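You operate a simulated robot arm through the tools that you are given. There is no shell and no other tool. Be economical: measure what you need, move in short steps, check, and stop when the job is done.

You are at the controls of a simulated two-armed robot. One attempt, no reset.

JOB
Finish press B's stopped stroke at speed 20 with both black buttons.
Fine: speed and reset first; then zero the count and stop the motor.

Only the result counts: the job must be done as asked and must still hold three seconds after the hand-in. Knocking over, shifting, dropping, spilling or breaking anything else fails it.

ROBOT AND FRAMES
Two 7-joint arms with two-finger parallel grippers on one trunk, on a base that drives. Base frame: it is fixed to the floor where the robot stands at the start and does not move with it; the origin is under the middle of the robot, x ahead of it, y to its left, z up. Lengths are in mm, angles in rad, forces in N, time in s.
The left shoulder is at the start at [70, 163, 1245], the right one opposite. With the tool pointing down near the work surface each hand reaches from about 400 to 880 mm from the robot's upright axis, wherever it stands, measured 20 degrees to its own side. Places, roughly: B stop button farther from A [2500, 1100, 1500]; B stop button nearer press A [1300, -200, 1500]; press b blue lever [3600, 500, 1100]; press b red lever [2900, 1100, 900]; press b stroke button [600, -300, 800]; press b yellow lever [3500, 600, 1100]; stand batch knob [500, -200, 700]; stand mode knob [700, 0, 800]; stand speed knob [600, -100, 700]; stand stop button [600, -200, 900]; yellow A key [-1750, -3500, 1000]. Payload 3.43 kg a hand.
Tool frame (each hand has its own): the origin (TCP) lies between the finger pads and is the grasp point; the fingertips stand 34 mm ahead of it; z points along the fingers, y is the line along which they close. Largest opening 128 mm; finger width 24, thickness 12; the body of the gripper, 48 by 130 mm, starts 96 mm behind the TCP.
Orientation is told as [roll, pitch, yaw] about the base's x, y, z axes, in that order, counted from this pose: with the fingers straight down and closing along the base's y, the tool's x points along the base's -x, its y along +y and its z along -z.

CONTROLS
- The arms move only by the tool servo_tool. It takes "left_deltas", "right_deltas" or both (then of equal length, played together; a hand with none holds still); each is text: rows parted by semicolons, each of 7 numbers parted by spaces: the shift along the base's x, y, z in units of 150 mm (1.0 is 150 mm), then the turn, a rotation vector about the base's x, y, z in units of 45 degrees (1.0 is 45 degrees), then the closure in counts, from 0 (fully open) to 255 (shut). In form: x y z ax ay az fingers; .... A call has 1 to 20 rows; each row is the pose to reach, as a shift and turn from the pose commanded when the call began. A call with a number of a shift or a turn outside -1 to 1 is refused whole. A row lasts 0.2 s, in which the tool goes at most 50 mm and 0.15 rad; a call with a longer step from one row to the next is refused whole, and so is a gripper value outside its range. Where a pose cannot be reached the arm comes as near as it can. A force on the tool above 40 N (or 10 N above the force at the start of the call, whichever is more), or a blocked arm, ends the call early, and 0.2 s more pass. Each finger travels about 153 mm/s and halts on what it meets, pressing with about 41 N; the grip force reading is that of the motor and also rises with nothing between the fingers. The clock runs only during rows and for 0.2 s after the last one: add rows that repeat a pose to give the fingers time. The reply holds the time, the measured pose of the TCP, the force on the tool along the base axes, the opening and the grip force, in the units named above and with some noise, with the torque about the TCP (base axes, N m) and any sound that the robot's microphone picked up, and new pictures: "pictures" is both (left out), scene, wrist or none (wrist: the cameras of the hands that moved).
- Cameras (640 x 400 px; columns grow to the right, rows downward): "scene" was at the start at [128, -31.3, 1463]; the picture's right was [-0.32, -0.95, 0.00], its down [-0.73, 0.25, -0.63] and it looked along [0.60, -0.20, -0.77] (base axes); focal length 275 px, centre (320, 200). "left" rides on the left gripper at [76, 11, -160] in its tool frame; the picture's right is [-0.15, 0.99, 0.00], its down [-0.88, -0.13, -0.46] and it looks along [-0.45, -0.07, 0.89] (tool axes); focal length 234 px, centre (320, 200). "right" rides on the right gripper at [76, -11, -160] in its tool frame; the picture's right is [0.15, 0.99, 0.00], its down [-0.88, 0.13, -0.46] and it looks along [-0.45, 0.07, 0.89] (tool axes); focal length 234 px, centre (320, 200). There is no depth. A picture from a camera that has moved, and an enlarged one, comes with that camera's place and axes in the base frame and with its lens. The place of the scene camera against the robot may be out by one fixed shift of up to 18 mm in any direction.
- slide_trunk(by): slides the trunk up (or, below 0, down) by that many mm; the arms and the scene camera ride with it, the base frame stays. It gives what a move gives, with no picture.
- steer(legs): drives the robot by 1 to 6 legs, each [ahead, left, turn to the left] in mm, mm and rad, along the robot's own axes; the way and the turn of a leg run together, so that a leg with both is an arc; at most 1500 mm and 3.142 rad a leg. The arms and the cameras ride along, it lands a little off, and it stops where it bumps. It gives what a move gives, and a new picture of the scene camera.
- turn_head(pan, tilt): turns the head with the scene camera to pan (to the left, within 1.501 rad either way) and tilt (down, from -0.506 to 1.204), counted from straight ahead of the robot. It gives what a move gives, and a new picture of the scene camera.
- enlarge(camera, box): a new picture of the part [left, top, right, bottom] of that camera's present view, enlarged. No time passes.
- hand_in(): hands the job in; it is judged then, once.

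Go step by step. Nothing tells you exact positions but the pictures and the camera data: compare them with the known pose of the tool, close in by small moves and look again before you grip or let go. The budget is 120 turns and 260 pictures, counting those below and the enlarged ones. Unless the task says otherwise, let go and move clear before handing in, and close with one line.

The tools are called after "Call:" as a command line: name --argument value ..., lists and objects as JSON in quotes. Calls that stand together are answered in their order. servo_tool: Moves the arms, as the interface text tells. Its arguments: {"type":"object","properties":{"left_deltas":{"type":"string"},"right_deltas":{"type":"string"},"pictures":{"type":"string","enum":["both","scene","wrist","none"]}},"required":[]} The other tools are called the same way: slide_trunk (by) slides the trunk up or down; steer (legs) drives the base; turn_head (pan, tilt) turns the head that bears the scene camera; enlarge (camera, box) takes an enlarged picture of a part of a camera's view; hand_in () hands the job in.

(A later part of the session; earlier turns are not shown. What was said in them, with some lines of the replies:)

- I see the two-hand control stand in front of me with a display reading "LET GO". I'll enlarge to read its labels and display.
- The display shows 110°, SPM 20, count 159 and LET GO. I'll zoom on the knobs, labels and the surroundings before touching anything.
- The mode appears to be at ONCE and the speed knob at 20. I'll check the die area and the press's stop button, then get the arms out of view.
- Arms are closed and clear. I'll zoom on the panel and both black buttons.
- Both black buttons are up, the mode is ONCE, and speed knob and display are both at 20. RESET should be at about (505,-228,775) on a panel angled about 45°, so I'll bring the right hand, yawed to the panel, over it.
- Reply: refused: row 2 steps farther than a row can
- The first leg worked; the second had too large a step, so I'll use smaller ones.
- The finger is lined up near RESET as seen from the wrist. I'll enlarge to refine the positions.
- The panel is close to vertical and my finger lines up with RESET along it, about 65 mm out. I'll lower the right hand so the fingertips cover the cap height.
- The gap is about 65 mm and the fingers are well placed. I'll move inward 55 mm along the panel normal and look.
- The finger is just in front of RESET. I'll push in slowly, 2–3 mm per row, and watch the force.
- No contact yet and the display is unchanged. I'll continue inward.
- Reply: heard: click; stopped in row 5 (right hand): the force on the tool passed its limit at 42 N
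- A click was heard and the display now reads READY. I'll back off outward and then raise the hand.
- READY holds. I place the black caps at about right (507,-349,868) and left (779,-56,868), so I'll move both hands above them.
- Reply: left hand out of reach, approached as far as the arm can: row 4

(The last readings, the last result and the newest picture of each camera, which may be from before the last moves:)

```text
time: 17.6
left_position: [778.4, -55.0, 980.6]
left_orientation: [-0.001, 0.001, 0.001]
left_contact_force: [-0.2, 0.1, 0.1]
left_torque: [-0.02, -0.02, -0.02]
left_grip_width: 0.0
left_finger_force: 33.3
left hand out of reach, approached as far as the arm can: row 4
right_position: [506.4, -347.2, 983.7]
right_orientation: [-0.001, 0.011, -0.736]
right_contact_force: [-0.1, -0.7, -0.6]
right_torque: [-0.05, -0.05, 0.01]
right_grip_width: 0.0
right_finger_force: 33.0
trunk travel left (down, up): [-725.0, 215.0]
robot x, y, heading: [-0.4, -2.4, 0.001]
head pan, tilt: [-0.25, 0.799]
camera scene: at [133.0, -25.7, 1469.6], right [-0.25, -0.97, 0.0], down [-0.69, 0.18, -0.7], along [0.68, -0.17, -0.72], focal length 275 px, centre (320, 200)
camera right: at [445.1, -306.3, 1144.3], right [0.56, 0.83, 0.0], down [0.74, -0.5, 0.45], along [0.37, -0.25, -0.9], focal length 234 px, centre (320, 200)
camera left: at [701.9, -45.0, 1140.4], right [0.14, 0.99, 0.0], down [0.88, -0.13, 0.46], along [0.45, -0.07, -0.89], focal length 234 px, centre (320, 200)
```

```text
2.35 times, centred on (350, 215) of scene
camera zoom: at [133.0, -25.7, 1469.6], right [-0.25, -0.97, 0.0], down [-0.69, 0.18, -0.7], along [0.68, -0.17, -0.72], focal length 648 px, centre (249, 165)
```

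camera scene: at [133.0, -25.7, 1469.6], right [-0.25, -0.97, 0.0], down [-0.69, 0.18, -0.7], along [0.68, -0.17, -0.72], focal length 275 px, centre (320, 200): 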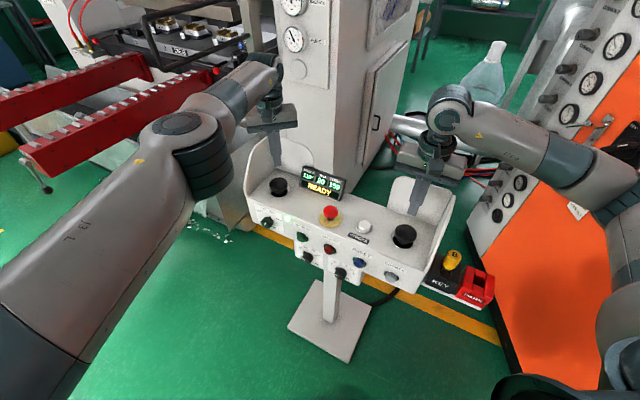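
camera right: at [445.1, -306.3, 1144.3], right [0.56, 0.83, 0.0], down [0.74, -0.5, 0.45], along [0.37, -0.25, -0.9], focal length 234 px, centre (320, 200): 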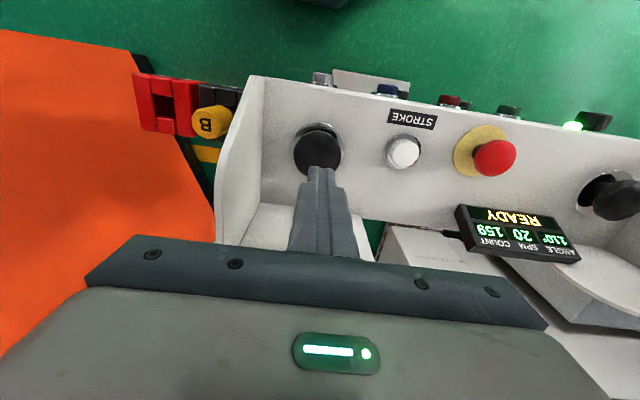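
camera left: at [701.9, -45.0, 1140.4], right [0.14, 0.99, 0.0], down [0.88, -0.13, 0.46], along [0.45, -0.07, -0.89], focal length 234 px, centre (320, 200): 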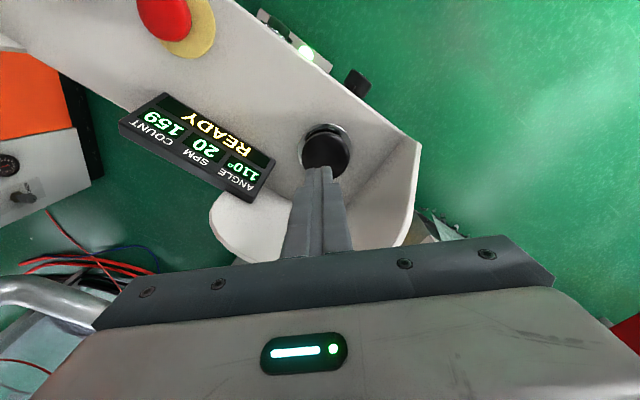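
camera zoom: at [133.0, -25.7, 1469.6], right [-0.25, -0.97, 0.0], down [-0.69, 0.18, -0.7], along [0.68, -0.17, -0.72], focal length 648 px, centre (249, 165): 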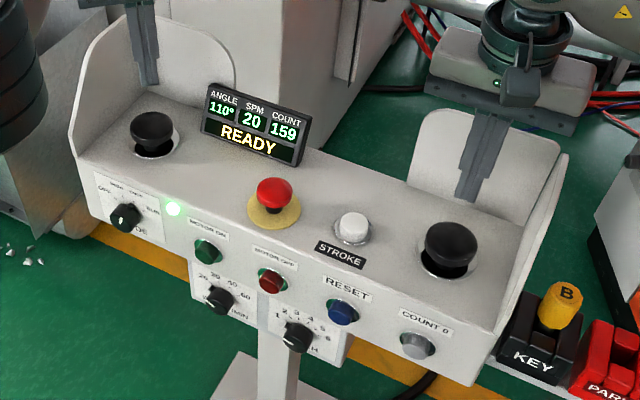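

Both hands are over their caps. The shroud tops are about 975 mm, close to the gripper bodies, so I'll shift both presses about 10 mm away from the walls and lower to just above the caps.

Call:
servo_tool --left_deltas "-0.07 0 0 0 0 0 255;-0.07 0 -0.2 0 0 0 255;-0.07 0 -0.41 0 0 0 255;-0.07 0 -0.41 0 0 0 255" --right_deltas "0.044 0.041 0 0 0 0 255;0.044 0.041 -0.2 0 0 0 255;0.044 0.041 -0.43 0 0 0 255;0.044 0.041 -0.43 0 0 0 255" --pictures "both"

Call:
enlarge --camera "scene" --box '[240, 130, 460, 300]'

```text
time: 18.6
left_position: [769.3, -54.7, 919.6]
left_orientation: [0.0, 0.001, 0.004]
left_contact_force: [-0.7, 0.2, 0.3]
left_torque: [-0.02, -0.01, 0.02]
left_grip_width: 0.0
left_finger_force: 32.7
right_position: [515.1, -341.3, 919.5]
right_orientation: [-0.003, 0.011, -0.737]
right_contact_force: [-0.1, 0.0, 0.5]
right_torque: [-0.04, -0.03, 0.03]
right_grip_width: 0.1
right_finger_force: 33.0
trunk travel left (down, up): [-725.0, 215.0]
robot x, y, heading: [-1.8, -1.6, 0.003]
head pan, tilt: [-0.25, 0.799]
camera scene: at [132.9, -25.1, 1469.6], right [-0.25, -0.97, 0.0], down [-0.69, 0.18, -0.7], along [0.68, -0.17, -0.72], focal length 275 px, centre (320, 200)
camera right: at [451.8, -299.6, 1079.9], right [0.56, 0.83, 0.0], down [0.74, -0.5, 0.45], along [0.37, -0.25, -0.9], focal length 234 px, centre (320, 200)
camera left: at [692.3, -44.8, 1079.2], right [0.14, 0.99, 0.0], down [0.88, -0.13, 0.46], along [0.45, -0.07, -0.89], focal length 234 px, centre (320, 200)
```

scene: 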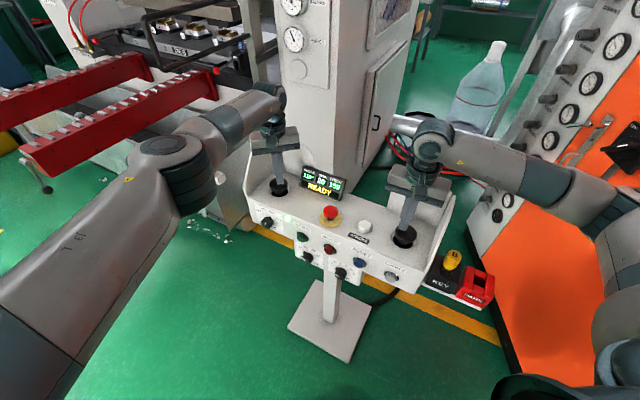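
right: 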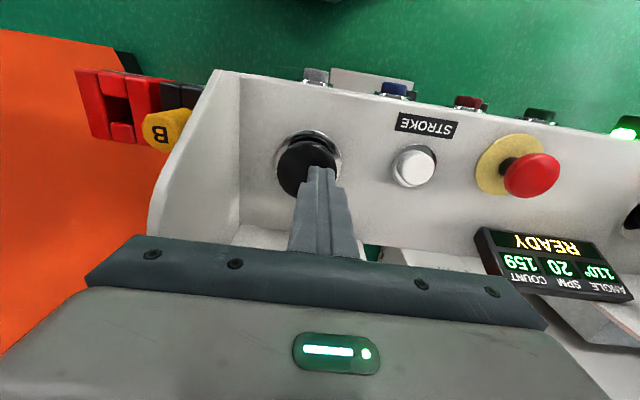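
left: 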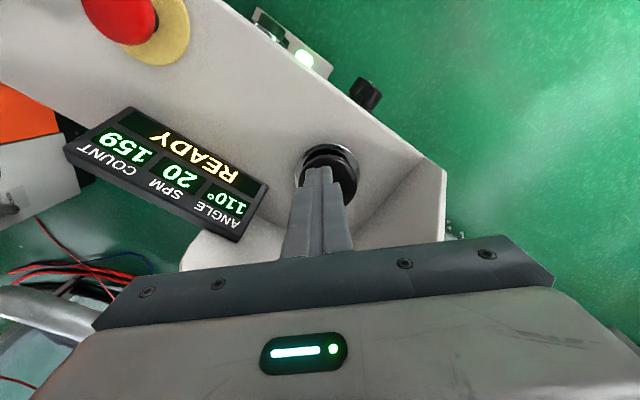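

```text
2.35 times, centred on (350, 215) of scene
camera zoom: at [132.9, -25.1, 1469.6], right [-0.25, -0.97, 0.0], down [-0.69, 0.18, -0.7], along [0.68, -0.17, -0.72], focal length 648 px, centre (249, 165)
```

zoom: 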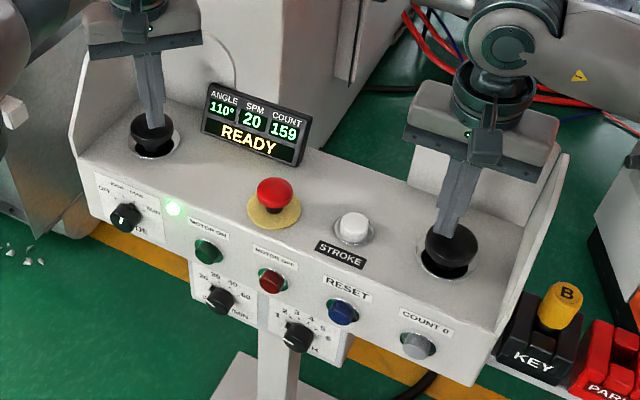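

Both fingertips stand squarely over the caps at equal heights. I'll descend together in 3 mm rows until the force builds.

Call:
servo_tool --left_deltas "0 0 -0.02 0 0 0 255;0 0 -0.04 0 0 0 255;0 0 -0.06 0 0 0 255;0 0 -0.08 0 0 0 255;0 0 -0.1 0 0 0 255;0 0 -0.12 0 0 0 255;0 0 -0.14 0 0 0 255;0 0 -0.16 0 0 0 255;0 0 -0.18 0 0 0 255;0 0 -0.2 0 0 0 255;0 0 -0.22 0 0 0 255" --right_deltas "0 0 -0.02 0 0 0 255;0 0 -0.04 0 0 0 255;0 0 -0.06 0 0 0 255;0 0 -0.08 0 0 0 255;0 0 -0.1 0 0 0 255;0 0 -0.12 0 0 0 255;0 0 -0.14 0 0 0 255;0 0 -0.16 0 0 0 255;0 0 -0.18 0 0 0 255;0 0 -0.2 0 0 0 255;0 0 -0.22 0 0 0 255" --pictures "none"

Call:
enlarge --camera "scene" --box '[240, 130, 460, 300]'

```text
time: 20.6
left_position: [768.2, -54.9, 900.0]
left_orientation: [-0.003, -0.012, 0.001]
left_contact_force: [-3.8, 2.3, 13.0]
left_torque: [0.12, 0.19, -0.01]
left_grip_width: 0.0
left_finger_force: 32.9
right_position: [512.9, -342.5, 897.6]
right_orientation: [0.007, 0.001, -0.737]
right_contact_force: [-8.2, -1.4, 21.4]
right_torque: [-0.08, 0.33, 0.18]
right_grip_width: 0.0
right_finger_force: 33.0
trunk travel left (down, up): [-725.0, 215.0]
robot x, y, heading: [-0.0, -2.2, -0.004]
head pan, tilt: [-0.25, 0.799]
heard: click, click
stopped in row 10 (right hand): the force on the tool passed its limit at 43 N (the readings are from after the stop); the commanded pose is now the measured one
```

```text
2.35 times, centred on (350, 215) of scene
camera zoom: at [127.4, -24.7, 1470.0], right [-0.25, -0.97, 0.0], down [-0.69, 0.18, -0.7], along [0.68, -0.17, -0.71], focal length 648 px, centre (249, 165)
```

zoom: 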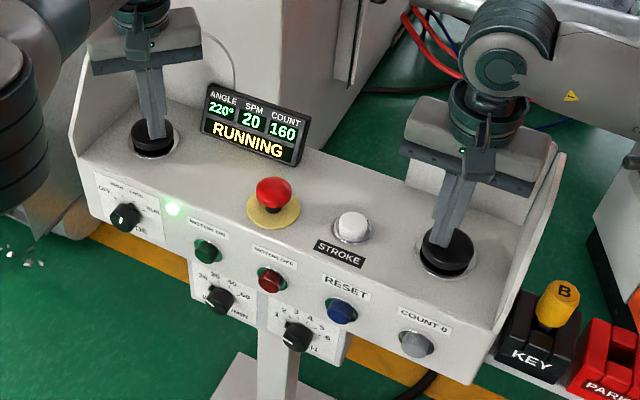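

Both clicks were heard; it's RUNNING at 220°, count 160. I'll hold both buttons until the stroke ends.

Call:
servo_tool --left_deltas "0 0 -0.003 0 0 0 255;0 0 -0.003 0 0 0 255;0 0 -0.003 0 0 0 255;0 0 -0.003 0 0 0 255;0 0 -0.003 0 0 0 255;0 0 -0.003 0 0 0 255;0 0 -0.003 0 0 0 255;0 0 -0.003 0 0 0 255;0 0 -0.003 0 0 0 255;0 0 -0.003 0 0 0 255" --right_deltas "0 0 0 0 0 0 255;0 0 0 0 0 0 255;0 0 0 0 0 0 255;0 0 0 0 0 0 255;0 0 0 0 0 0 255;0 0 0 0 0 0 255;0 0 0 0 0 0 255;0 0 0 0 0 0 255;0 0 0 0 0 0 255;0 0 0 0 0 0 255" --pictures "none"

Call:
enlarge --camera "scene" --box '[240, 130, 460, 300]'

```text
time: 22.8
left_position: [767.3, -55.3, 900.1]
left_orientation: [-0.004, -0.014, 0.001]
left_contact_force: [6.8, -3.9, 25.6]
left_torque: [-0.09, -0.08, 0.04]
left_grip_width: 0.0
left_finger_force: 33.1
right_position: [512.7, -343.2, 899.1]
right_orientation: [0.008, 0.0, -0.739]
right_contact_force: [-0.7, -2.2, 37.4]
right_torque: [-0.14, 0.06, -0.06]
right_grip_width: 0.1
right_finger_force: 33.0
trunk travel left (down, up): [-725.0, 215.0]
robot x, y, heading: [1.5, -1.3, -0.003]
head pan, tilt: [-0.25, 0.799]
```

```text
2.35 times, centred on (350, 215) of scene
camera zoom: at [127.0, -24.7, 1470.4], right [-0.25, -0.97, 0.0], down [-0.69, 0.18, -0.7], along [0.68, -0.17, -0.71], focal length 648 px, centre (249, 165)
```

zoom: 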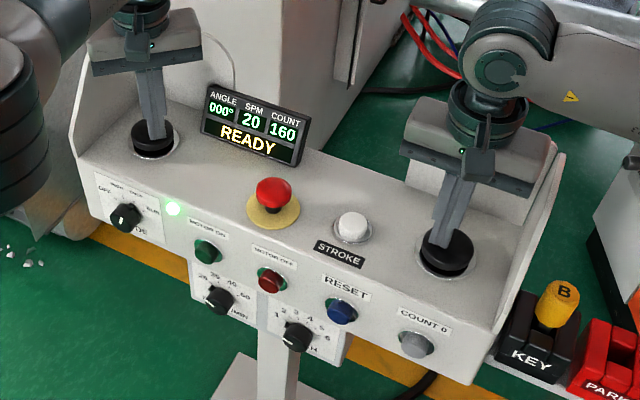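

The stroke is complete: 000°, READY, count 160. I'll lift both hands straight up together.

Call:
servo_tool --left_deltas "0 0 0.2 0 0 0 255;0 0 0.5 0 0 0 255;0 0 0.8 0 0 0 255;0 0 1 0 0 0 255;-0.2 0.16 1 0 0 0 255;-0.4 0.32 1 0 0 0 255;-0.6 0.48 1 0 0 0 255;-0.8 0.64 1 0 0 0 255" --right_deltas "0 0 0.2 0 0 0 255;0 0 0.5 0 0 0 255;0 0 0.8 0 0 0 255;0 0 1 0 0 0 255;0 0 1 0 0 0 255;0 0 1 0 0 0 255;0 0 1 0 0 0 255;0 0 1 0 0 0 255" --pictures "none"

Call:
servo_tool --left_deltas "-0.2 0.16 0 0 0 0 255;-0.4 0.32 0 0 0 0 255;-0.6 0.48 0 0 0 0 255;-0.8 0.64 0 0 0 0 255;-0.8 0.64 0 0 0 0 255" --right_deltas "-0.2 0.15 0 0 0 0 255;-0.4 0.3 0 0 0 0 255;-0.6 0.45 0 0 0 0 255;-0.8 0.6 0 0 0 0 255;-0.893 0.687 0 0 0 0 255" --pictures "both"

Call:
enlarge --camera "right" --box '[180, 80, 500, 280]'

Call:
enlarge --camera "scene" --box '[240, 130, 460, 300]'

```text
time: 24.6
left_position: [649.8, 43.7, 1045.1]
left_orientation: [-0.002, -0.006, 0.002]
left_contact_force: [-0.1, 0.1, 1.1]
left_torque: [-0.03, -0.01, -0.01]
left_grip_width: 0.0
left_finger_force: 33.4
right_position: [514.5, -342.0, 1045.0]
right_orientation: [0.003, 0.004, -0.737]
right_contact_force: [-0.9, 0.6, 0.2]
right_torque: [-0.02, -0.02, -0.01]
right_grip_width: 0.2
right_finger_force: 32.8
trunk travel left (down, up): [-725.0, 215.0]
robot x, y, heading: [2.8, -0.4, -0.0]
head pan, tilt: [-0.25, 0.799]
```

```text
time: 25.8
left_position: [530.8, 136.1, 1043.4]
left_orientation: [-0.001, -0.004, 0.003]
left_contact_force: [0.3, 0.2, 0.4]
left_torque: [0.03, 0.02, 0.0]
left_grip_width: 0.0
left_finger_force: 33.5
right_position: [380.9, -240.9, 1043.2]
right_orientation: [0.004, 0.006, -0.737]
right_contact_force: [0.5, 0.2, 0.6]
right_torque: [-0.01, 0.01, 0.03]
right_grip_width: 0.0
right_finger_force: 32.9
trunk travel left (down, up): [-725.0, 215.0]
robot x, y, heading: [0.3, -0.6, -0.005]
head pan, tilt: [-0.25, 0.799]
camera scene: at [134.5, -27.2, 1469.4], right [-0.25, -0.97, 0.0], down [-0.7, 0.18, -0.7], along [0.67, -0.17, -0.72], focal length 275 px, centre (320, 200)
camera right: at [319.3, -199.4, 1204.8], right [0.56, 0.83, 0.0], down [0.74, -0.5, 0.45], along [0.38, -0.25, -0.89], focal length 234 px, centre (320, 200)
camera left: at [453.8, 145.7, 1204.0], right [0.15, 0.99, 0.0], down [0.88, -0.13, 0.46], along [0.46, -0.07, -0.89], focal length 234 px, centre (320, 200)
```

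scene: 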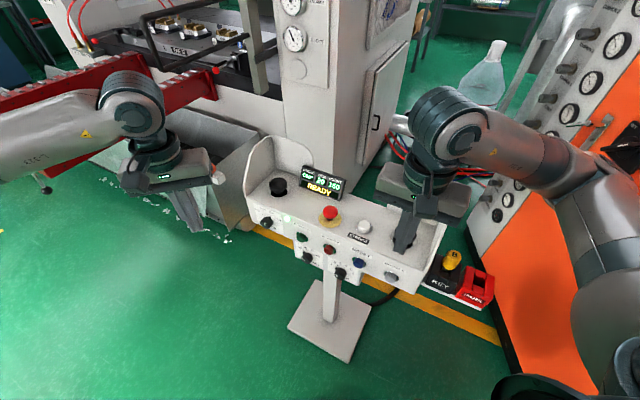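
right: 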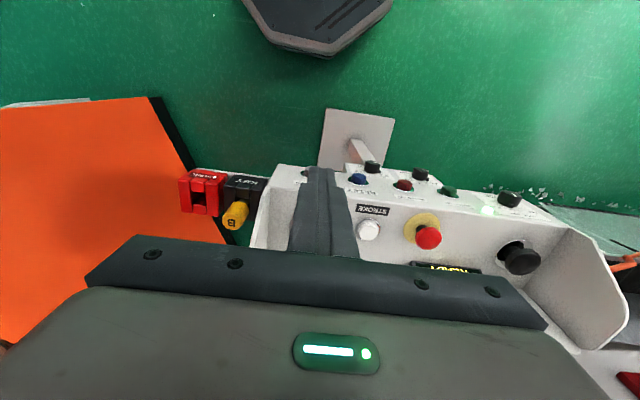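
left: 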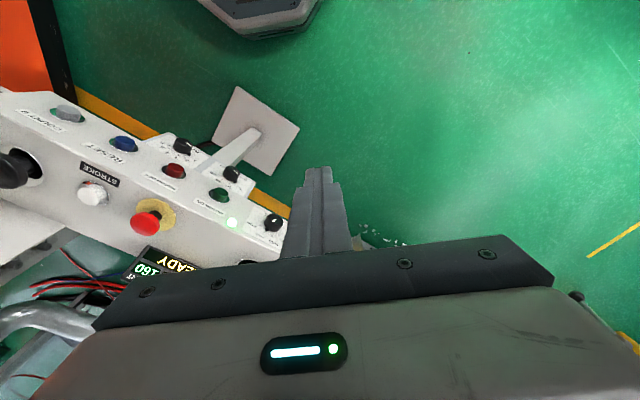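

```text
2.00 times, centred on (340, 180) of right
camera zoom: at [319.3, -199.4, 1204.8], right [0.56, 0.83, 0.0], down [0.74, -0.5, 0.45], along [0.38, -0.25, -0.89], focal length 468 px, centre (280, 240)
```

zoom: 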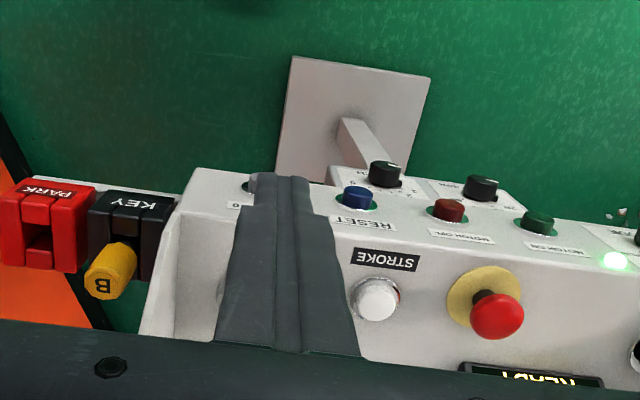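

```text
2.35 times, centred on (350, 215) of scene
camera zoom: at [134.5, -27.2, 1469.4], right [-0.25, -0.97, 0.0], down [-0.7, 0.18, -0.7], along [0.67, -0.17, -0.72], focal length 648 px, centre (249, 165)
```

zoom: 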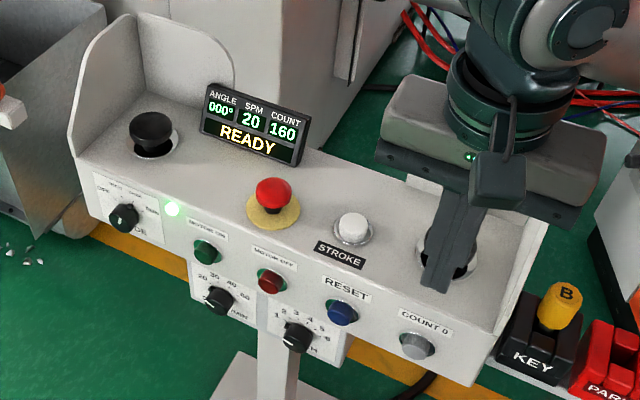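

COUNT 0 lines up with the fingers, judging from RESET plus the 91 mm spacing. I'll lower to button height, then move in.

Call:
servo_tool --right_deltas "0 0 -0.3 0 0 0 255;0 0 -0.6 0 0 0 255;0 0 -0.9 0 0 0 255;0 0 -0.95 0 0 0 255" --pictures "none"

Call:
servo_tool --right_deltas "0 0 -0.3 0 0 0 255;0 0 -0.6 0 0 0 255;0 0 -0.71 0 0 0 255;0.1 -0.092 -0.71 0 0 0 255;0.2 -0.184 -0.71 0 0 0 255;0.27 -0.248 -0.71 0 0 0 255;0.27 -0.248 -0.71 0 0 0 255" --pictures "both"

Call:
enlarge --camera "scene" --box '[300, 160, 430, 300]'

```text
time: 26.8
left_position: [530.8, 136.3, 1044.5]
left_orientation: [-0.001, -0.007, 0.002]
left_contact_force: [-0.1, 0.1, -0.7]
left_torque: [0.0, 0.0, 0.0]
left_grip_width: 0.1
left_finger_force: 33.7
right_position: [380.7, -240.5, 901.6]
right_orientation: [0.003, 0.006, -0.737]
right_contact_force: [0.7, 0.6, 0.3]
right_torque: [-0.02, 0.0, 0.0]
right_grip_width: 0.1
right_finger_force: 33.3
trunk travel left (down, up): [-725.0, 215.0]
robot x, y, heading: [0.0, -2.3, -0.003]
head pan, tilt: [-0.25, 0.799]
```

```text
time: 28.4
left_position: [530.1, 135.9, 1044.1]
left_orientation: [-0.001, -0.007, 0.001]
left_contact_force: [0.0, -0.2, 0.5]
left_torque: [-0.03, 0.0, 0.02]
left_grip_width: 0.0
left_finger_force: 32.1
right_position: [422.6, -278.7, 796.2]
right_orientation: [0.006, 0.006, -0.738]
right_contact_force: [0.4, -0.3, -0.6]
right_torque: [0.06, -0.01, -0.04]
right_grip_width: 0.0
right_finger_force: 33.0
trunk travel left (down, up): [-725.0, 215.0]
robot x, y, heading: [0.9, -1.6, -0.001]
head pan, tilt: [-0.25, 0.799]
camera scene: at [133.4, -26.4, 1469.5], right [-0.25, -0.97, 0.0], down [-0.69, 0.18, -0.7], along [0.68, -0.17, -0.72], focal length 275 px, centre (320, 200)
camera right: at [359.6, -236.9, 956.1], right [0.56, 0.83, 0.01], down [0.74, -0.5, 0.45], along [0.38, -0.25, -0.89], focal length 234 px, centre (320, 200)
```

scene: 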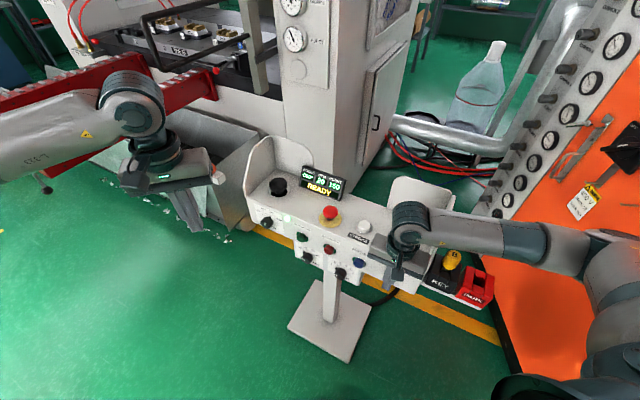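
right: 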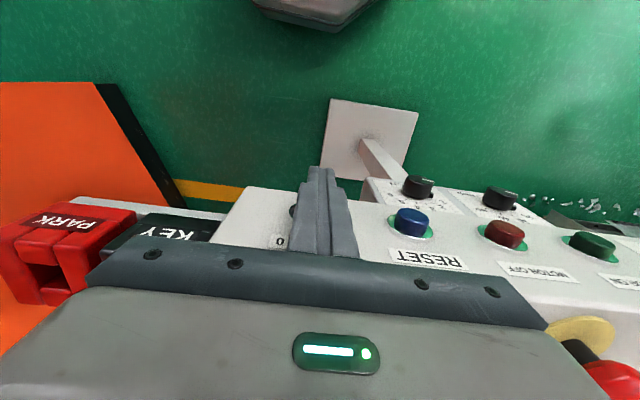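

```text
2.86 times, centred on (365, 230) of scene
camera zoom: at [133.4, -26.4, 1469.5], right [-0.25, -0.97, 0.0], down [-0.69, 0.18, -0.7], along [0.68, -0.17, -0.72], focal length 786 px, centre (191, 114)
```

zoom: 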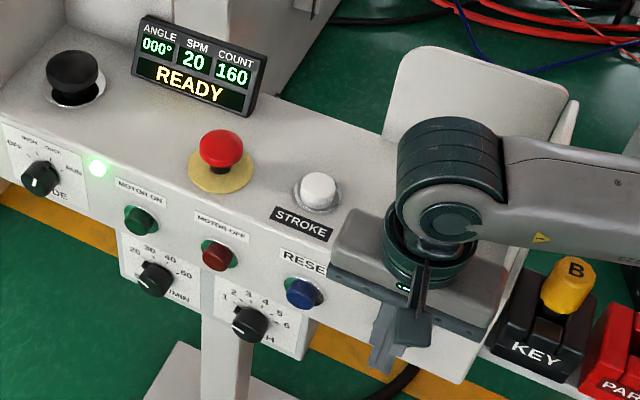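

I'll push COUNT 0 in gently.

Call:
servo_tool --right_deltas "0.012 -0.011 0 0 0 0 255;0.024 -0.022 0 0 0 0 255;0.036 -0.033 0 0 0 0 255;0.048 -0.044 0 0 0 0 255;0.06 -0.055 0 0 0 0 255;0.072 -0.066 0 0 0 0 255;0.084 -0.077 0 0 0 0 255;0.096 -0.088 0 0 0 0 255;0.108 -0.099 0 0 0 0 255" --pictures "none"

Call:
enlarge --camera "scene" --box '[300, 160, 430, 300]'

```text
time: 30.4
left_position: [528.1, 137.1, 1046.8]
left_orientation: [-0.002, -0.01, 0.002]
left_contact_force: [0.0, 0.3, -0.1]
left_torque: [0.03, 0.01, 0.0]
left_grip_width: 0.0
left_finger_force: 33.4
right_position: [435.3, -291.0, 795.8]
right_orientation: [0.004, 0.009, -0.735]
right_contact_force: [-16.9, 15.9, -2.0]
right_torque: [0.74, 0.33, -0.03]
right_grip_width: 0.1
right_finger_force: 33.2
trunk travel left (down, up): [-725.0, 215.0]
robot x, y, heading: [-3.1, 2.8, 0.003]
head pan, tilt: [-0.25, 0.799]
heard: click
```

```text
2.86 times, centred on (365, 230) of scene
camera zoom: at [131.0, -24.3, 1469.7], right [-0.25, -0.97, 0.0], down [-0.69, 0.18, -0.7], along [0.68, -0.17, -0.72], focal length 786 px, centre (191, 114)
```

zoom: 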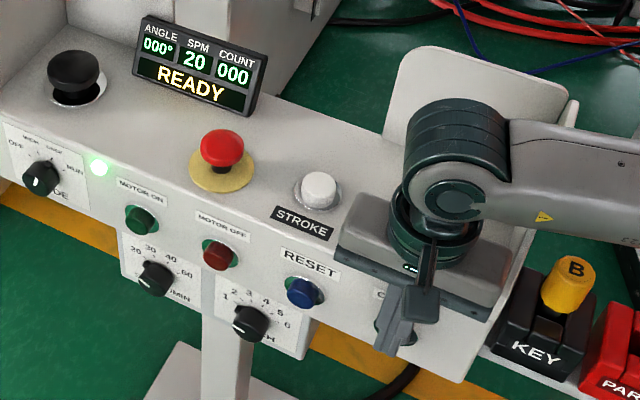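

The count is now 000. I'll retreat outward, shift along the panel to MOTOR OFF, and move the left hand further away.

Call:
servo_tool --right_deltas "-0.1 0.09 0 0 0 0 255;-0.25 0.23 0 0 0 0 255;-0.393 0.36 0 0 0 0 255;-0.393 0.36 0 0 0 0 255" --left_deltas "0 0.2 0 0 0 0 255;0 0.4 0 0 0 0 255;0 0.6 0 0 0 0 255;0 0.8 0 0 0 0 255" --pictures "none"

Call:
servo_tool --right_deltas "0.2 0.218 0 0 0 0 255;0.4 0.436 0 0 0 0 255;0.6 0.654 0 0 0 0 255;0.79 0.86 0 0 0 0 255;0.79 0.86 0 0 0 0 255" --pictures "both"

Call:
enlarge --camera "right" --box '[180, 100, 500, 280]'

Call:
enlarge --camera "scene" --box '[280, 160, 430, 300]'

```text
time: 31.4
left_position: [531.0, 256.8, 1044.3]
left_orientation: [0.0, -0.006, 0.002]
left_contact_force: [0.3, -0.7, 0.1]
left_torque: [-0.02, 0.01, -0.01]
left_grip_width: 0.0
left_finger_force: 33.1
right_position: [379.2, -238.1, 796.9]
right_orientation: [0.004, 0.003, -0.739]
right_contact_force: [0.4, -0.3, 0.3]
right_torque: [-0.04, -0.02, 0.0]
right_grip_width: 0.0
right_finger_force: 32.6
trunk travel left (down, up): [-725.0, 215.0]
robot x, y, heading: [-0.5, -1.3, -0.002]
head pan, tilt: [-0.25, 0.799]
```

```text
time: 32.6
left_position: [530.1, 254.6, 1044.4]
left_orientation: [-0.001, -0.005, 0.001]
left_contact_force: [0.7, 1.0, 0.6]
left_torque: [0.02, -0.01, -0.02]
left_grip_width: 0.0
left_finger_force: 33.2
right_position: [497.4, -108.6, 796.8]
right_orientation: [0.005, 0.006, -0.736]
right_contact_force: [-0.5, 0.2, 0.2]
right_torque: [0.01, 0.01, -0.03]
right_grip_width: 0.0
right_finger_force: 33.1
trunk travel left (down, up): [-725.0, 215.0]
robot x, y, heading: [-0.9, -2.9, -0.001]
head pan, tilt: [-0.25, 0.799]
camera scene: at [132.6, -27.6, 1469.6], right [-0.25, -0.97, 0.0], down [-0.69, 0.18, -0.7], along [0.68, -0.17, -0.72], focal length 275 px, centre (320, 200)
camera right: at [435.0, -67.5, 957.4], right [0.56, 0.83, 0.01], down [0.74, -0.5, 0.45], along [0.38, -0.25, -0.89], focal length 234 px, centre (320, 200)
```

scene: 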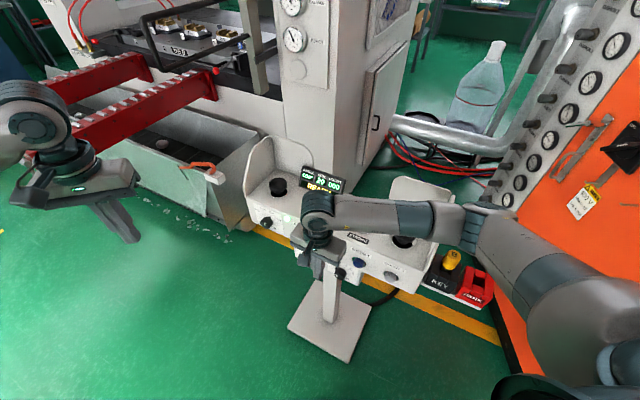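
right: 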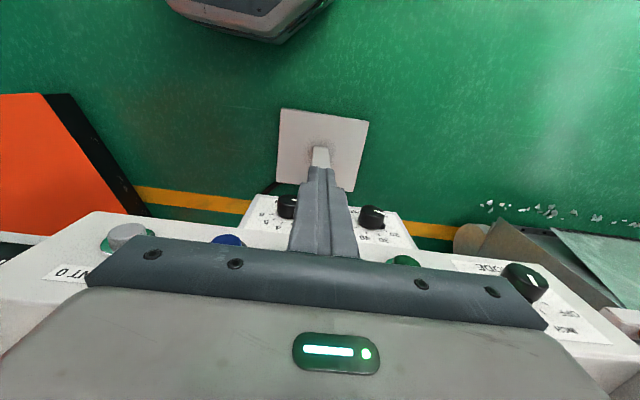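

```text
2.00 times, centred on (340, 190) of right
camera zoom: at [435.0, -67.5, 957.4], right [0.56, 0.83, 0.01], down [0.74, -0.5, 0.45], along [0.38, -0.25, -0.89], focal length 468 px, centre (280, 220)
```

zoom: 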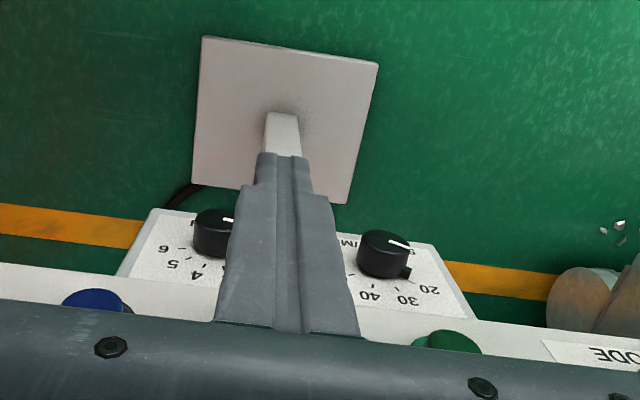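

```text
2.86 times, centred on (355, 230) of scene
camera zoom: at [132.6, -27.6, 1469.6], right [-0.25, -0.97, 0.0], down [-0.69, 0.18, -0.7], along [0.68, -0.17, -0.72], focal length 786 px, centre (220, 114)
```

zoom: 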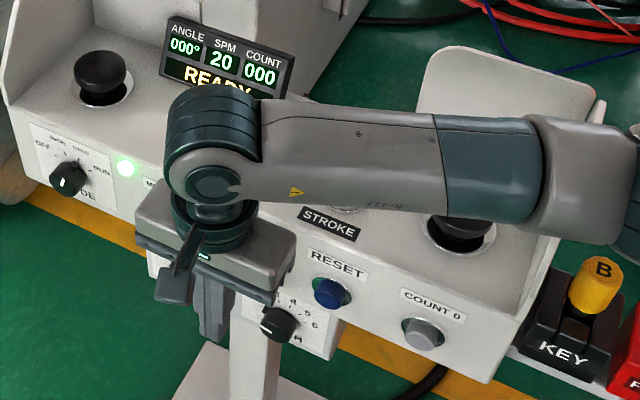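

MOTOR OFF lies straight ahead of the finger, but the right forearm would pass over the right shroud with little clearance. The left arm reaches it from the open side, so I'll raise and withdraw the right and yaw the left.

Call:
servo_tool --right_deltas "0 0 0.3 0 0 0 255;0 0 0.6 0 0 0 255;0 0 0.9 0 0 0 255;0 0 1 0 0 0 255;0 0 1 0 0 0 255;0 0 1 0 0 0 255" --left_deltas "0 0 0 0 0 -0.16 255;0 0 0 0 0 -0.32 255;0 0 0 0 0 -0.48 255;0 0 0 0 0 -0.64 255;0 0 0 0 0 -0.8 255;0 0 0 0 0 -0.945 255" --pictures "none"

Call:
servo_tool --right_deltas "0 0 0.3 0 0 0 255;0 0 0.6 0 0 0 255;0 0 0.9 0 0 0 255;-0.1 -0.25 0.95 0 0 0 255;-0.2 -0.5 0.95 0 0 0 255;-0.3 -0.75 0.95 0 0 0 255;-0.35 -1 0.95 0 0 0 255" --pictures "none"

Call:
servo_tool --right_deltas "0 -0.3 0 0 0 0 255;0 -0.6 0 0 0 0 255;0 -0.9 0 0 0 0 255;0 -1 0 0 0 0 255;0 -1 0 0 0 0 255;0 -1 0 0 0 0 255;0 -1 0 0 0 0 255" --left_deltas "0 0 0 0 0 0 255;0 0 0 0 0 0 255;0 0 0 0 0 0 255;0 -0.3 0 0 0 0 255;0 -0.6 0 0 0 0 255;0 -0.9 0 0 0 0 255;0 -1 0 0 0 0 255" --pictures "both"

```text
time: 34.0
left_position: [530.1, 257.2, 1044.7]
left_orientation: [-0.002, -0.008, -0.743]
left_contact_force: [1.2, 0.9, -0.3]
left_torque: [0.02, 0.02, 0.03]
left_grip_width: 0.0
left_finger_force: 32.7
right_position: [496.7, -109.1, 947.0]
right_orientation: [0.005, 0.006, -0.737]
right_contact_force: [-0.7, -0.4, -0.4]
right_torque: [0.02, 0.03, 0.05]
right_grip_width: 0.0
right_finger_force: 32.7
trunk travel left (down, up): [-725.0, 215.0]
robot x, y, heading: [-2.8, -0.4, -0.0]
head pan, tilt: [-0.25, 0.799]
```

```text
time: 35.6
left_position: [530.4, 254.5, 1044.3]
left_orientation: [0.0, -0.007, -0.742]
left_contact_force: [-0.1, 0.6, -0.3]
left_torque: [0.06, -0.01, 0.06]
left_grip_width: 0.0
left_finger_force: 33.1
right_position: [444.2, -262.2, 1088.2]
right_orientation: [0.005, 0.007, -0.737]
right_contact_force: [-0.2, -0.2, 0.2]
right_torque: [0.04, -0.01, -0.01]
right_grip_width: 0.0
right_finger_force: 32.4
trunk travel left (down, up): [-725.0, 215.0]
robot x, y, heading: [1.0, 0.8, 0.001]
head pan, tilt: [-0.25, 0.799]
```

```text
time: 37.2
left_position: [531.4, 104.5, 1044.1]
left_orientation: [0.0, -0.009, -0.739]
left_contact_force: [0.5, -0.2, 0.1]
left_torque: [0.0, 0.02, 0.0]
left_grip_width: 0.0
left_finger_force: 33.0
right_position: [444.3, -409.4, 1088.1]
right_orientation: [0.004, 0.005, -0.737]
right_contact_force: [-0.1, 0.1, 0.1]
right_torque: [-0.01, 0.0, 0.01]
right_grip_width: 0.1
right_finger_force: 33.0
trunk travel left (down, up): [-725.0, 215.0]
robot x, y, heading: [-1.6, 2.8, 0.005]
head pan, tilt: [-0.25, 0.799]
camera scene: at [133.6, -26.8, 1469.5], right [-0.25, -0.97, 0.0], down [-0.69, 0.18, -0.7], along [0.68, -0.17, -0.72], focal length 275 px, centre (320, 200)
camera right: at [382.1, -368.6, 1248.6], right [0.56, 0.83, 0.01], down [0.74, -0.5, 0.45], along [0.38, -0.25, -0.89], focal length 234 px, centre (320, 200)
camera left: at [482.0, 164.3, 1203.6], right [0.78, 0.63, 0.0], down [0.56, -0.69, 0.46], along [0.29, -0.36, -0.89], focal length 234 px, centre (320, 200)
```

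scene: 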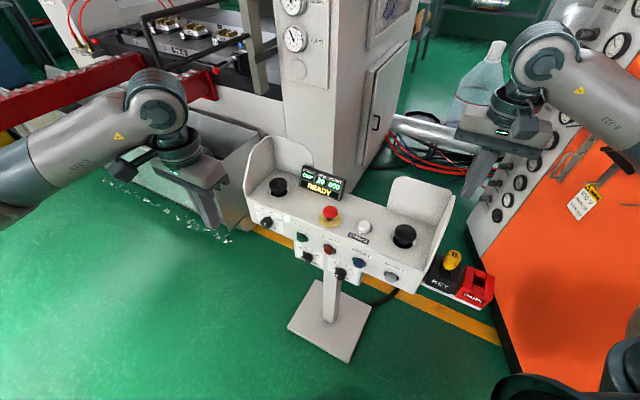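
right: 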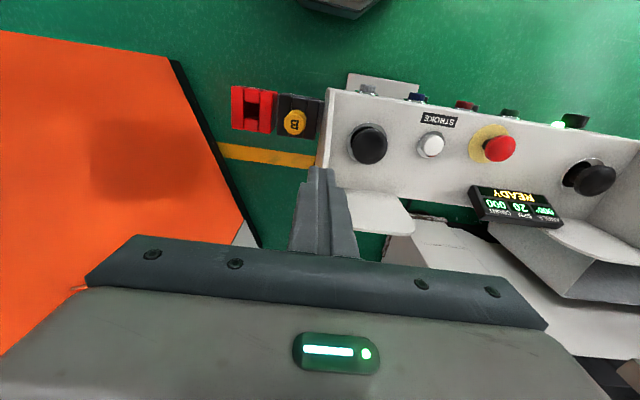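
left: 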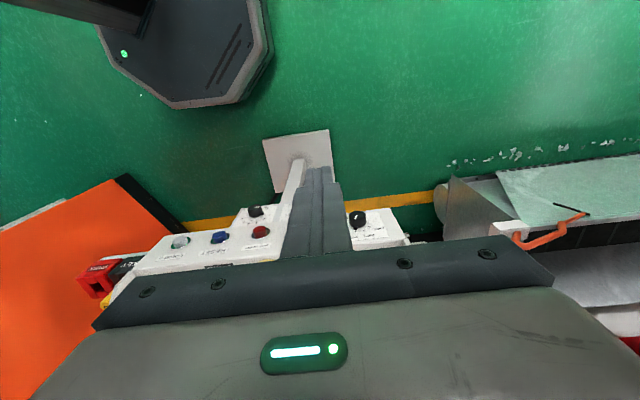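

The right hand is clear. I'll bring the left hand to the standoff in front of MOTOR OFF, about (500,-106).

Call:
servo_tool --left_deltas "-0.05 -0.3 0 0 0 0 255;-0.1 -0.6 0 0 0 0 255;-0.2 -0.9 0 0 0 0 255;-0.2 -0.95 0 0 0 0 255" --pictures "none"

Call:
servo_tool --left_deltas "0 -0.3 0 0 0 0 255;0 -0.45 0 0 0 0 255;0 -0.45 -0.3 0 0 0 255;0 -0.45 -0.6 0 0 0 255;0 -0.45 -0.75 0 0 0 255;0 -0.45 -0.75 0 0 0 255" --pictures "both"

Call:
enlarge --camera "left" --box '[180, 100, 500, 280]'

```text
time: 38.2
left_position: [501.8, -37.4, 1043.3]
left_orientation: [-0.001, -0.006, -0.743]
left_contact_force: [-0.1, -0.3, -0.1]
left_torque: [-0.02, 0.02, -0.02]
left_grip_width: 0.0
left_finger_force: 33.2
right_position: [444.2, -409.7, 1087.7]
right_orientation: [0.004, 0.005, -0.736]
right_contact_force: [-0.9, 0.0, -0.6]
right_torque: [-0.03, 0.01, -0.04]
right_grip_width: 0.0
right_finger_force: 33.3
trunk travel left (down, up): [-725.0, 215.0]
robot x, y, heading: [-0.1, -1.4, 0.002]
head pan, tilt: [-0.25, 0.799]
```

```text
time: 39.6
left_position: [500.4, -103.8, 931.2]
left_orientation: [-0.001, -0.008, -0.74]
left_contact_force: [-0.1, -0.3, -0.7]
left_torque: [0.0, 0.03, 0.03]
left_grip_width: 0.0
left_finger_force: 32.8
right_position: [445.0, -409.9, 1089.1]
right_orientation: [0.005, 0.005, -0.737]
right_contact_force: [-0.7, -0.2, 0.6]
right_torque: [0.01, -0.03, 0.02]
right_grip_width: 0.0
right_finger_force: 32.8
trunk travel left (down, up): [-725.0, 215.0]
robot x, y, heading: [-3.6, 2.8, -0.0]
head pan, tilt: [-0.25, 0.799]
camera scene: at [133.5, -26.6, 1469.5], right [-0.25, -0.97, 0.0], down [-0.69, 0.18, -0.7], along [0.68, -0.17, -0.72], focal length 275 px, centre (320, 200)
camera left: at [452.0, -43.8, 1090.6], right [0.78, 0.63, 0.0], down [0.56, -0.69, 0.46], along [0.29, -0.36, -0.89], focal length 234 px, centre (320, 200)
```

scene: 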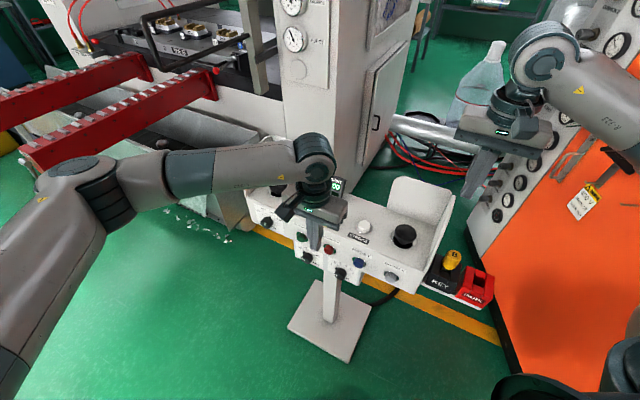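
left: 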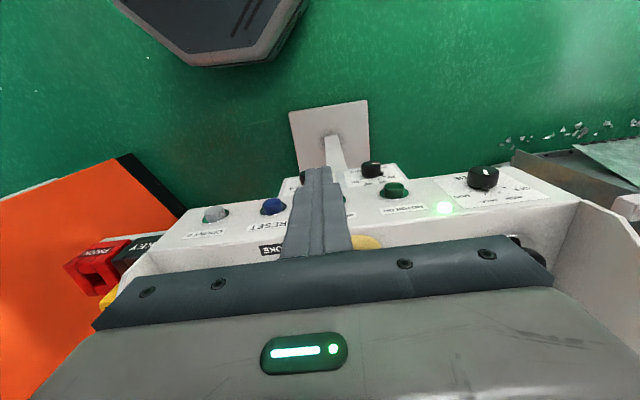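

```text
2.00 times, centred on (340, 190) of left
camera zoom: at [452.0, -43.8, 1090.6], right [0.78, 0.63, 0.0], down [0.56, -0.69, 0.46], along [0.29, -0.36, -0.89], focal length 468 px, centre (280, 220)
```

zoom: 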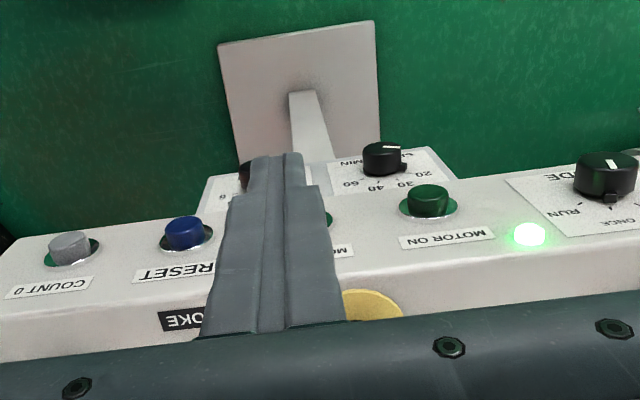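

Alignment is good; MOTOR OFF needs about 5 mm more along the panel. I'll lower and approach.

Call:
servo_tool --left_deltas "0.023 0.025 -0.3 0 0 0 255;0.023 0.025 -0.6 0 0 0 255;0.023 0.025 -0.9 0 0 0 255;0.1 -0.045 -0.9 0 0 0 255;0.2 -0.137 -0.9 0 0 0 255;0.293 -0.223 -0.9 0 0 0 255;0.293 -0.223 -0.9 0 0 0 255" --pictures "both"

Call:
enlarge --camera "scene" --box '[240, 130, 400, 270]'

```text
time: 41.2
left_position: [543.0, -138.4, 797.1]
left_orientation: [-0.002, -0.008, -0.741]
left_contact_force: [0.5, 0.3, 0.1]
left_torque: [0.02, -0.02, 0.04]
left_grip_width: 0.1
left_finger_force: 33.3
right_position: [444.5, -409.3, 1088.9]
right_orientation: [0.003, 0.004, -0.736]
right_contact_force: [0.2, -0.4, 0.5]
right_torque: [-0.03, 0.01, 0.03]
right_grip_width: 0.1
right_finger_force: 32.6
trunk travel left (down, up): [-725.0, 215.0]
robot x, y, heading: [1.6, -0.8, 0.001]
head pan, tilt: [-0.25, 0.799]
camera scene: at [133.3, -26.1, 1469.6], right [-0.25, -0.97, 0.0], down [-0.69, 0.18, -0.7], along [0.68, -0.17, -0.72], focal length 275 px, centre (320, 200)
camera left: at [495.9, -77.6, 956.9], right [0.78, 0.63, 0.0], down [0.56, -0.69, 0.46], along [0.29, -0.36, -0.89], focal length 234 px, centre (320, 200)
```

scene: 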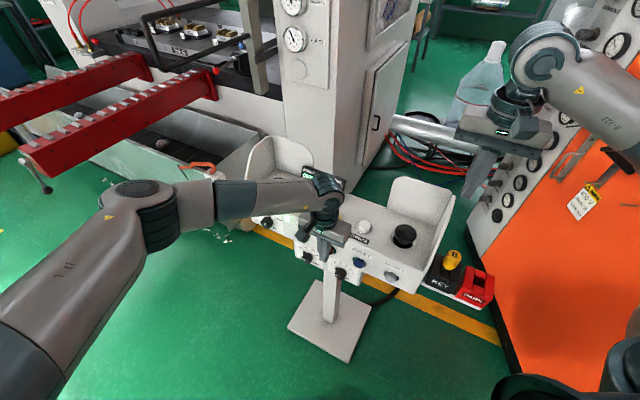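
left: 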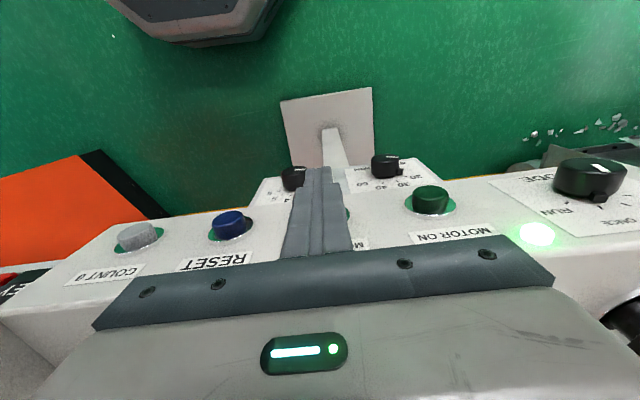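

```text
2.86 times, centred on (320, 200) of scene
camera zoom: at [133.3, -26.1, 1469.6], right [-0.25, -0.97, 0.0], down [-0.69, 0.18, -0.7], along [0.68, -0.17, -0.72], focal length 786 px, centre (320, 200)
```

zoom: 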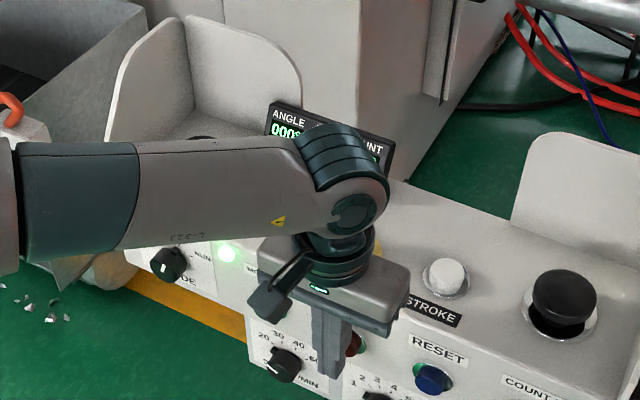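

The finger will meet MOTOR OFF squarely after about 20 mm. I'll push in slowly.

Call:
servo_tool --left_deltas "0.015 -0.0138 0 0 0 0 255;0.03 -0.0275 0 0 0 0 255;0.045 -0.041 0 0 0 0 255;0.06 -0.055 0 0 0 0 255;0.072 -0.066 0 0 0 0 255;0.084 -0.077 0 0 0 0 255;0.096 -0.088 0 0 0 0 255;0.108 -0.099 0 0 0 0 255;0.12 -0.11 0 0 0 0 255;0.132 -0.121 0 0 0 0 255;0.144 -0.132 0 0 0 0 255" --pictures "none"

Call:
enlarge --camera "scene" --box '[240, 130, 400, 270]'

```text
time: 43.7
left_position: [559.9, -152.4, 796.1]
left_orientation: [-0.003, 0.009, -0.74]
left_contact_force: [-16.9, 13.3, 7.5]
left_torque: [0.34, 0.4, 0.02]
left_grip_width: 0.1
left_finger_force: 33.1
right_position: [443.8, -408.1, 1089.2]
right_orientation: [0.005, 0.006, -0.734]
right_contact_force: [0.4, -0.2, -0.3]
right_torque: [0.0, 0.05, 0.04]
right_grip_width: 0.2
right_finger_force: 33.2
trunk travel left (down, up): [-725.0, 215.0]
robot x, y, heading: [-0.3, 3.0, 0.003]
head pan, tilt: [-0.25, 0.799]
heard: click
stopped in row 11 (left hand): the force on the tool passed its limit at 42 N (the readings are from after the stop); the commanded pose is now the measured one
```

```text
2.86 times, centred on (320, 200) of scene
camera zoom: at [132.0, -25.4, 1469.7], right [-0.24, -0.97, 0.0], down [-0.69, 0.18, -0.7], along [0.68, -0.17, -0.72], focal length 786 px, centre (320, 200)
```

zoom: 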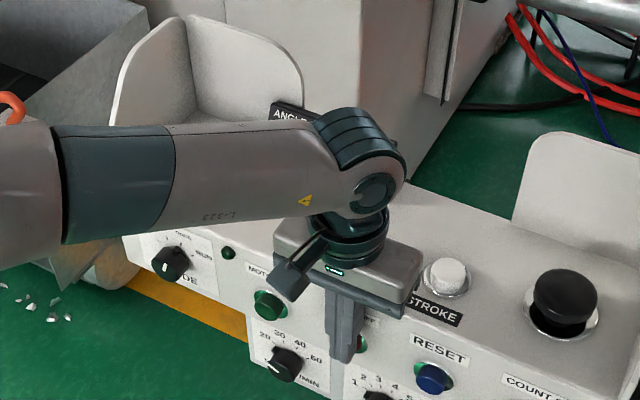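

The click came and the green run lamp went dark, so the motor is off. I'll back the left hand out, lift it and check the display.

Call:
servo_tool --left_deltas "-0.1 0.09 0 0 0 0 255;-0.25 0.23 0 0 0 0 255;-0.4 0.37 0 0 0 0 255;-0.4 0.37 0.3 0 0 0 255;-0.4 0.37 0.6 0 0 0 255;-0.4 0.37 0.9 0 0 0 255;-0.4 0.6 1 0 0 0 255;-0.4 0.9 1 0 0 0 255" --pictures "none"

Call:
servo_tool --left_deltas "0 0.3 0 0 0 0 255;0 0.6 0 0 0 0 255;0 0.9 0 0 0 0 255;0 0.9 0 0 0 0 255" --pictures "scene"

Call:
enlarge --camera "scene" --box '[240, 130, 460, 300]'

```text
time: 45.5
left_position: [502.6, -16.9, 945.2]
left_orientation: [-0.003, 0.002, -0.741]
left_contact_force: [0.2, 0.8, 0.4]
left_torque: [-0.05, 0.01, -0.01]
left_grip_width: 0.0
left_finger_force: 33.6
right_position: [445.0, -406.8, 1088.5]
right_orientation: [0.003, 0.003, -0.737]
right_contact_force: [-0.7, 0.3, 0.5]
right_torque: [0.02, -0.02, 0.05]
right_grip_width: 0.1
right_finger_force: 33.0
trunk travel left (down, up): [-725.0, 215.0]
robot x, y, heading: [-4.9, 3.4, 0.005]
head pan, tilt: [-0.25, 0.799]
```

```text
time: 46.5
left_position: [503.1, 113.9, 943.8]
left_orientation: [-0.001, 0.004, -0.741]
left_contact_force: [-0.6, -0.5, -0.1]
left_torque: [-0.01, -0.01, 0.03]
left_grip_width: 0.0
left_finger_force: 32.6
right_position: [443.8, -409.0, 1088.2]
right_orientation: [0.005, 0.004, -0.736]
right_contact_force: [-0.8, -0.4, -0.1]
right_torque: [0.0, 0.01, -0.03]
right_grip_width: 0.0
right_finger_force: 33.2
trunk travel left (down, up): [-725.0, 215.0]
robot x, y, heading: [-4.4, 2.9, 0.006]
head pan, tilt: [-0.25, 0.799]
camera scene: at [133.3, -26.7, 1469.5], right [-0.25, -0.97, 0.0], down [-0.7, 0.18, -0.7], along [0.68, -0.17, -0.72], focal length 275 px, centre (320, 200)
```

scene: 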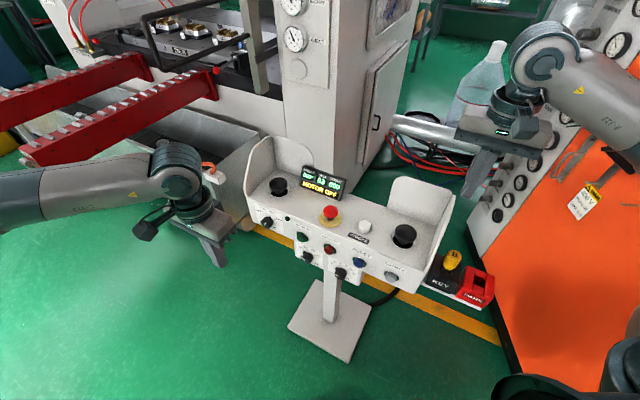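

```text
2.35 times, centred on (350, 215) of scene
camera zoom: at [133.3, -26.7, 1469.5], right [-0.25, -0.97, 0.0], down [-0.7, 0.18, -0.7], along [0.68, -0.17, -0.72], focal length 648 px, centre (249, 165)
```

zoom: 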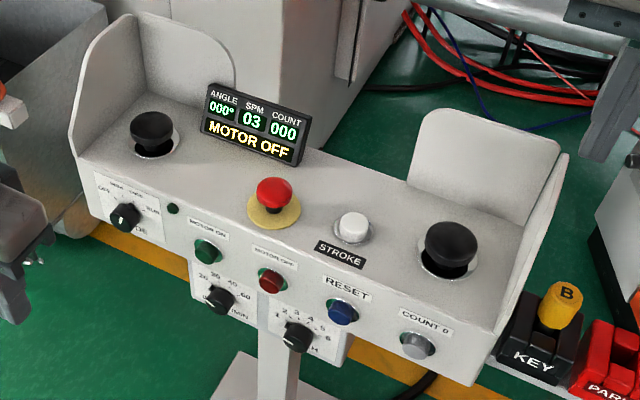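

The display reads MOTOR OFF, 000°, count 000, and the flywheel is coasting down at 03. I'll wait a moment so it comes to rest.

Call:
servo_tool --left_deltas "0 0.1 0 0 0 0 255;0 0.1 0 0 0 0 255;0 0.1 0 0 0 0 255;0 0.1 0 0 0 0 255;0 0.1 0 0 0 0 255;0 0.1 0 0 0 0 255;0 0.1 0 0 0 0 255;0 0.1 0 0 0 0 255;0 0.1 0 0 0 0 255;0 0.1 0 0 0 0 255" --pictures "none"

Call:
enlarge --camera "scene" --box '[290, 155, 360, 205]'

```text
time: 48.7
left_position: [502.8, 131.1, 945.3]
left_orientation: [-0.002, 0.003, -0.74]
left_contact_force: [0.1, 0.0, -0.5]
left_torque: [-0.01, 0.01, 0.0]
left_grip_width: 0.0
left_finger_force: 33.2
right_position: [443.3, -408.9, 1087.4]
right_orientation: [0.003, 0.005, -0.739]
right_contact_force: [-0.3, -0.5, -0.5]
right_torque: [0.03, -0.03, -0.01]
right_grip_width: 0.0
right_finger_force: 33.2
trunk travel left (down, up): [-725.0, 215.0]
robot x, y, heading: [-2.2, -1.3, -0.001]
head pan, tilt: [-0.25, 0.799]
```

```text
8.00 times, centred on (325, 180) of scene
camera zoom: at [133.0, -26.0, 1469.5], right [-0.25, -0.97, 0.0], down [-0.7, 0.18, -0.7], along [0.68, -0.17, -0.72], focal length 2202 px, centre (280, 360)
```

zoom: 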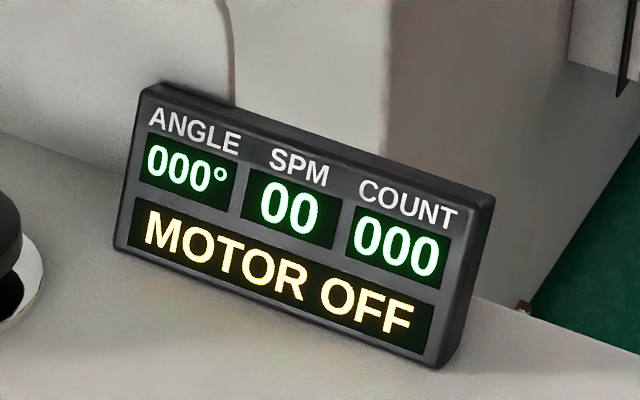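

The display shows 000°, SPM 00, count 000 and MOTOR OFF, and both hands are clear. I'm handing in.

Call:
hand_in

```text
The job is handed in.
```

Press B's stopped stroke is finished: reset first, then run at speed 20 with both black buttons held to 000°. After that I zeroed the count and stopped the motor; the speed knob was already at 20, so I left it alone.
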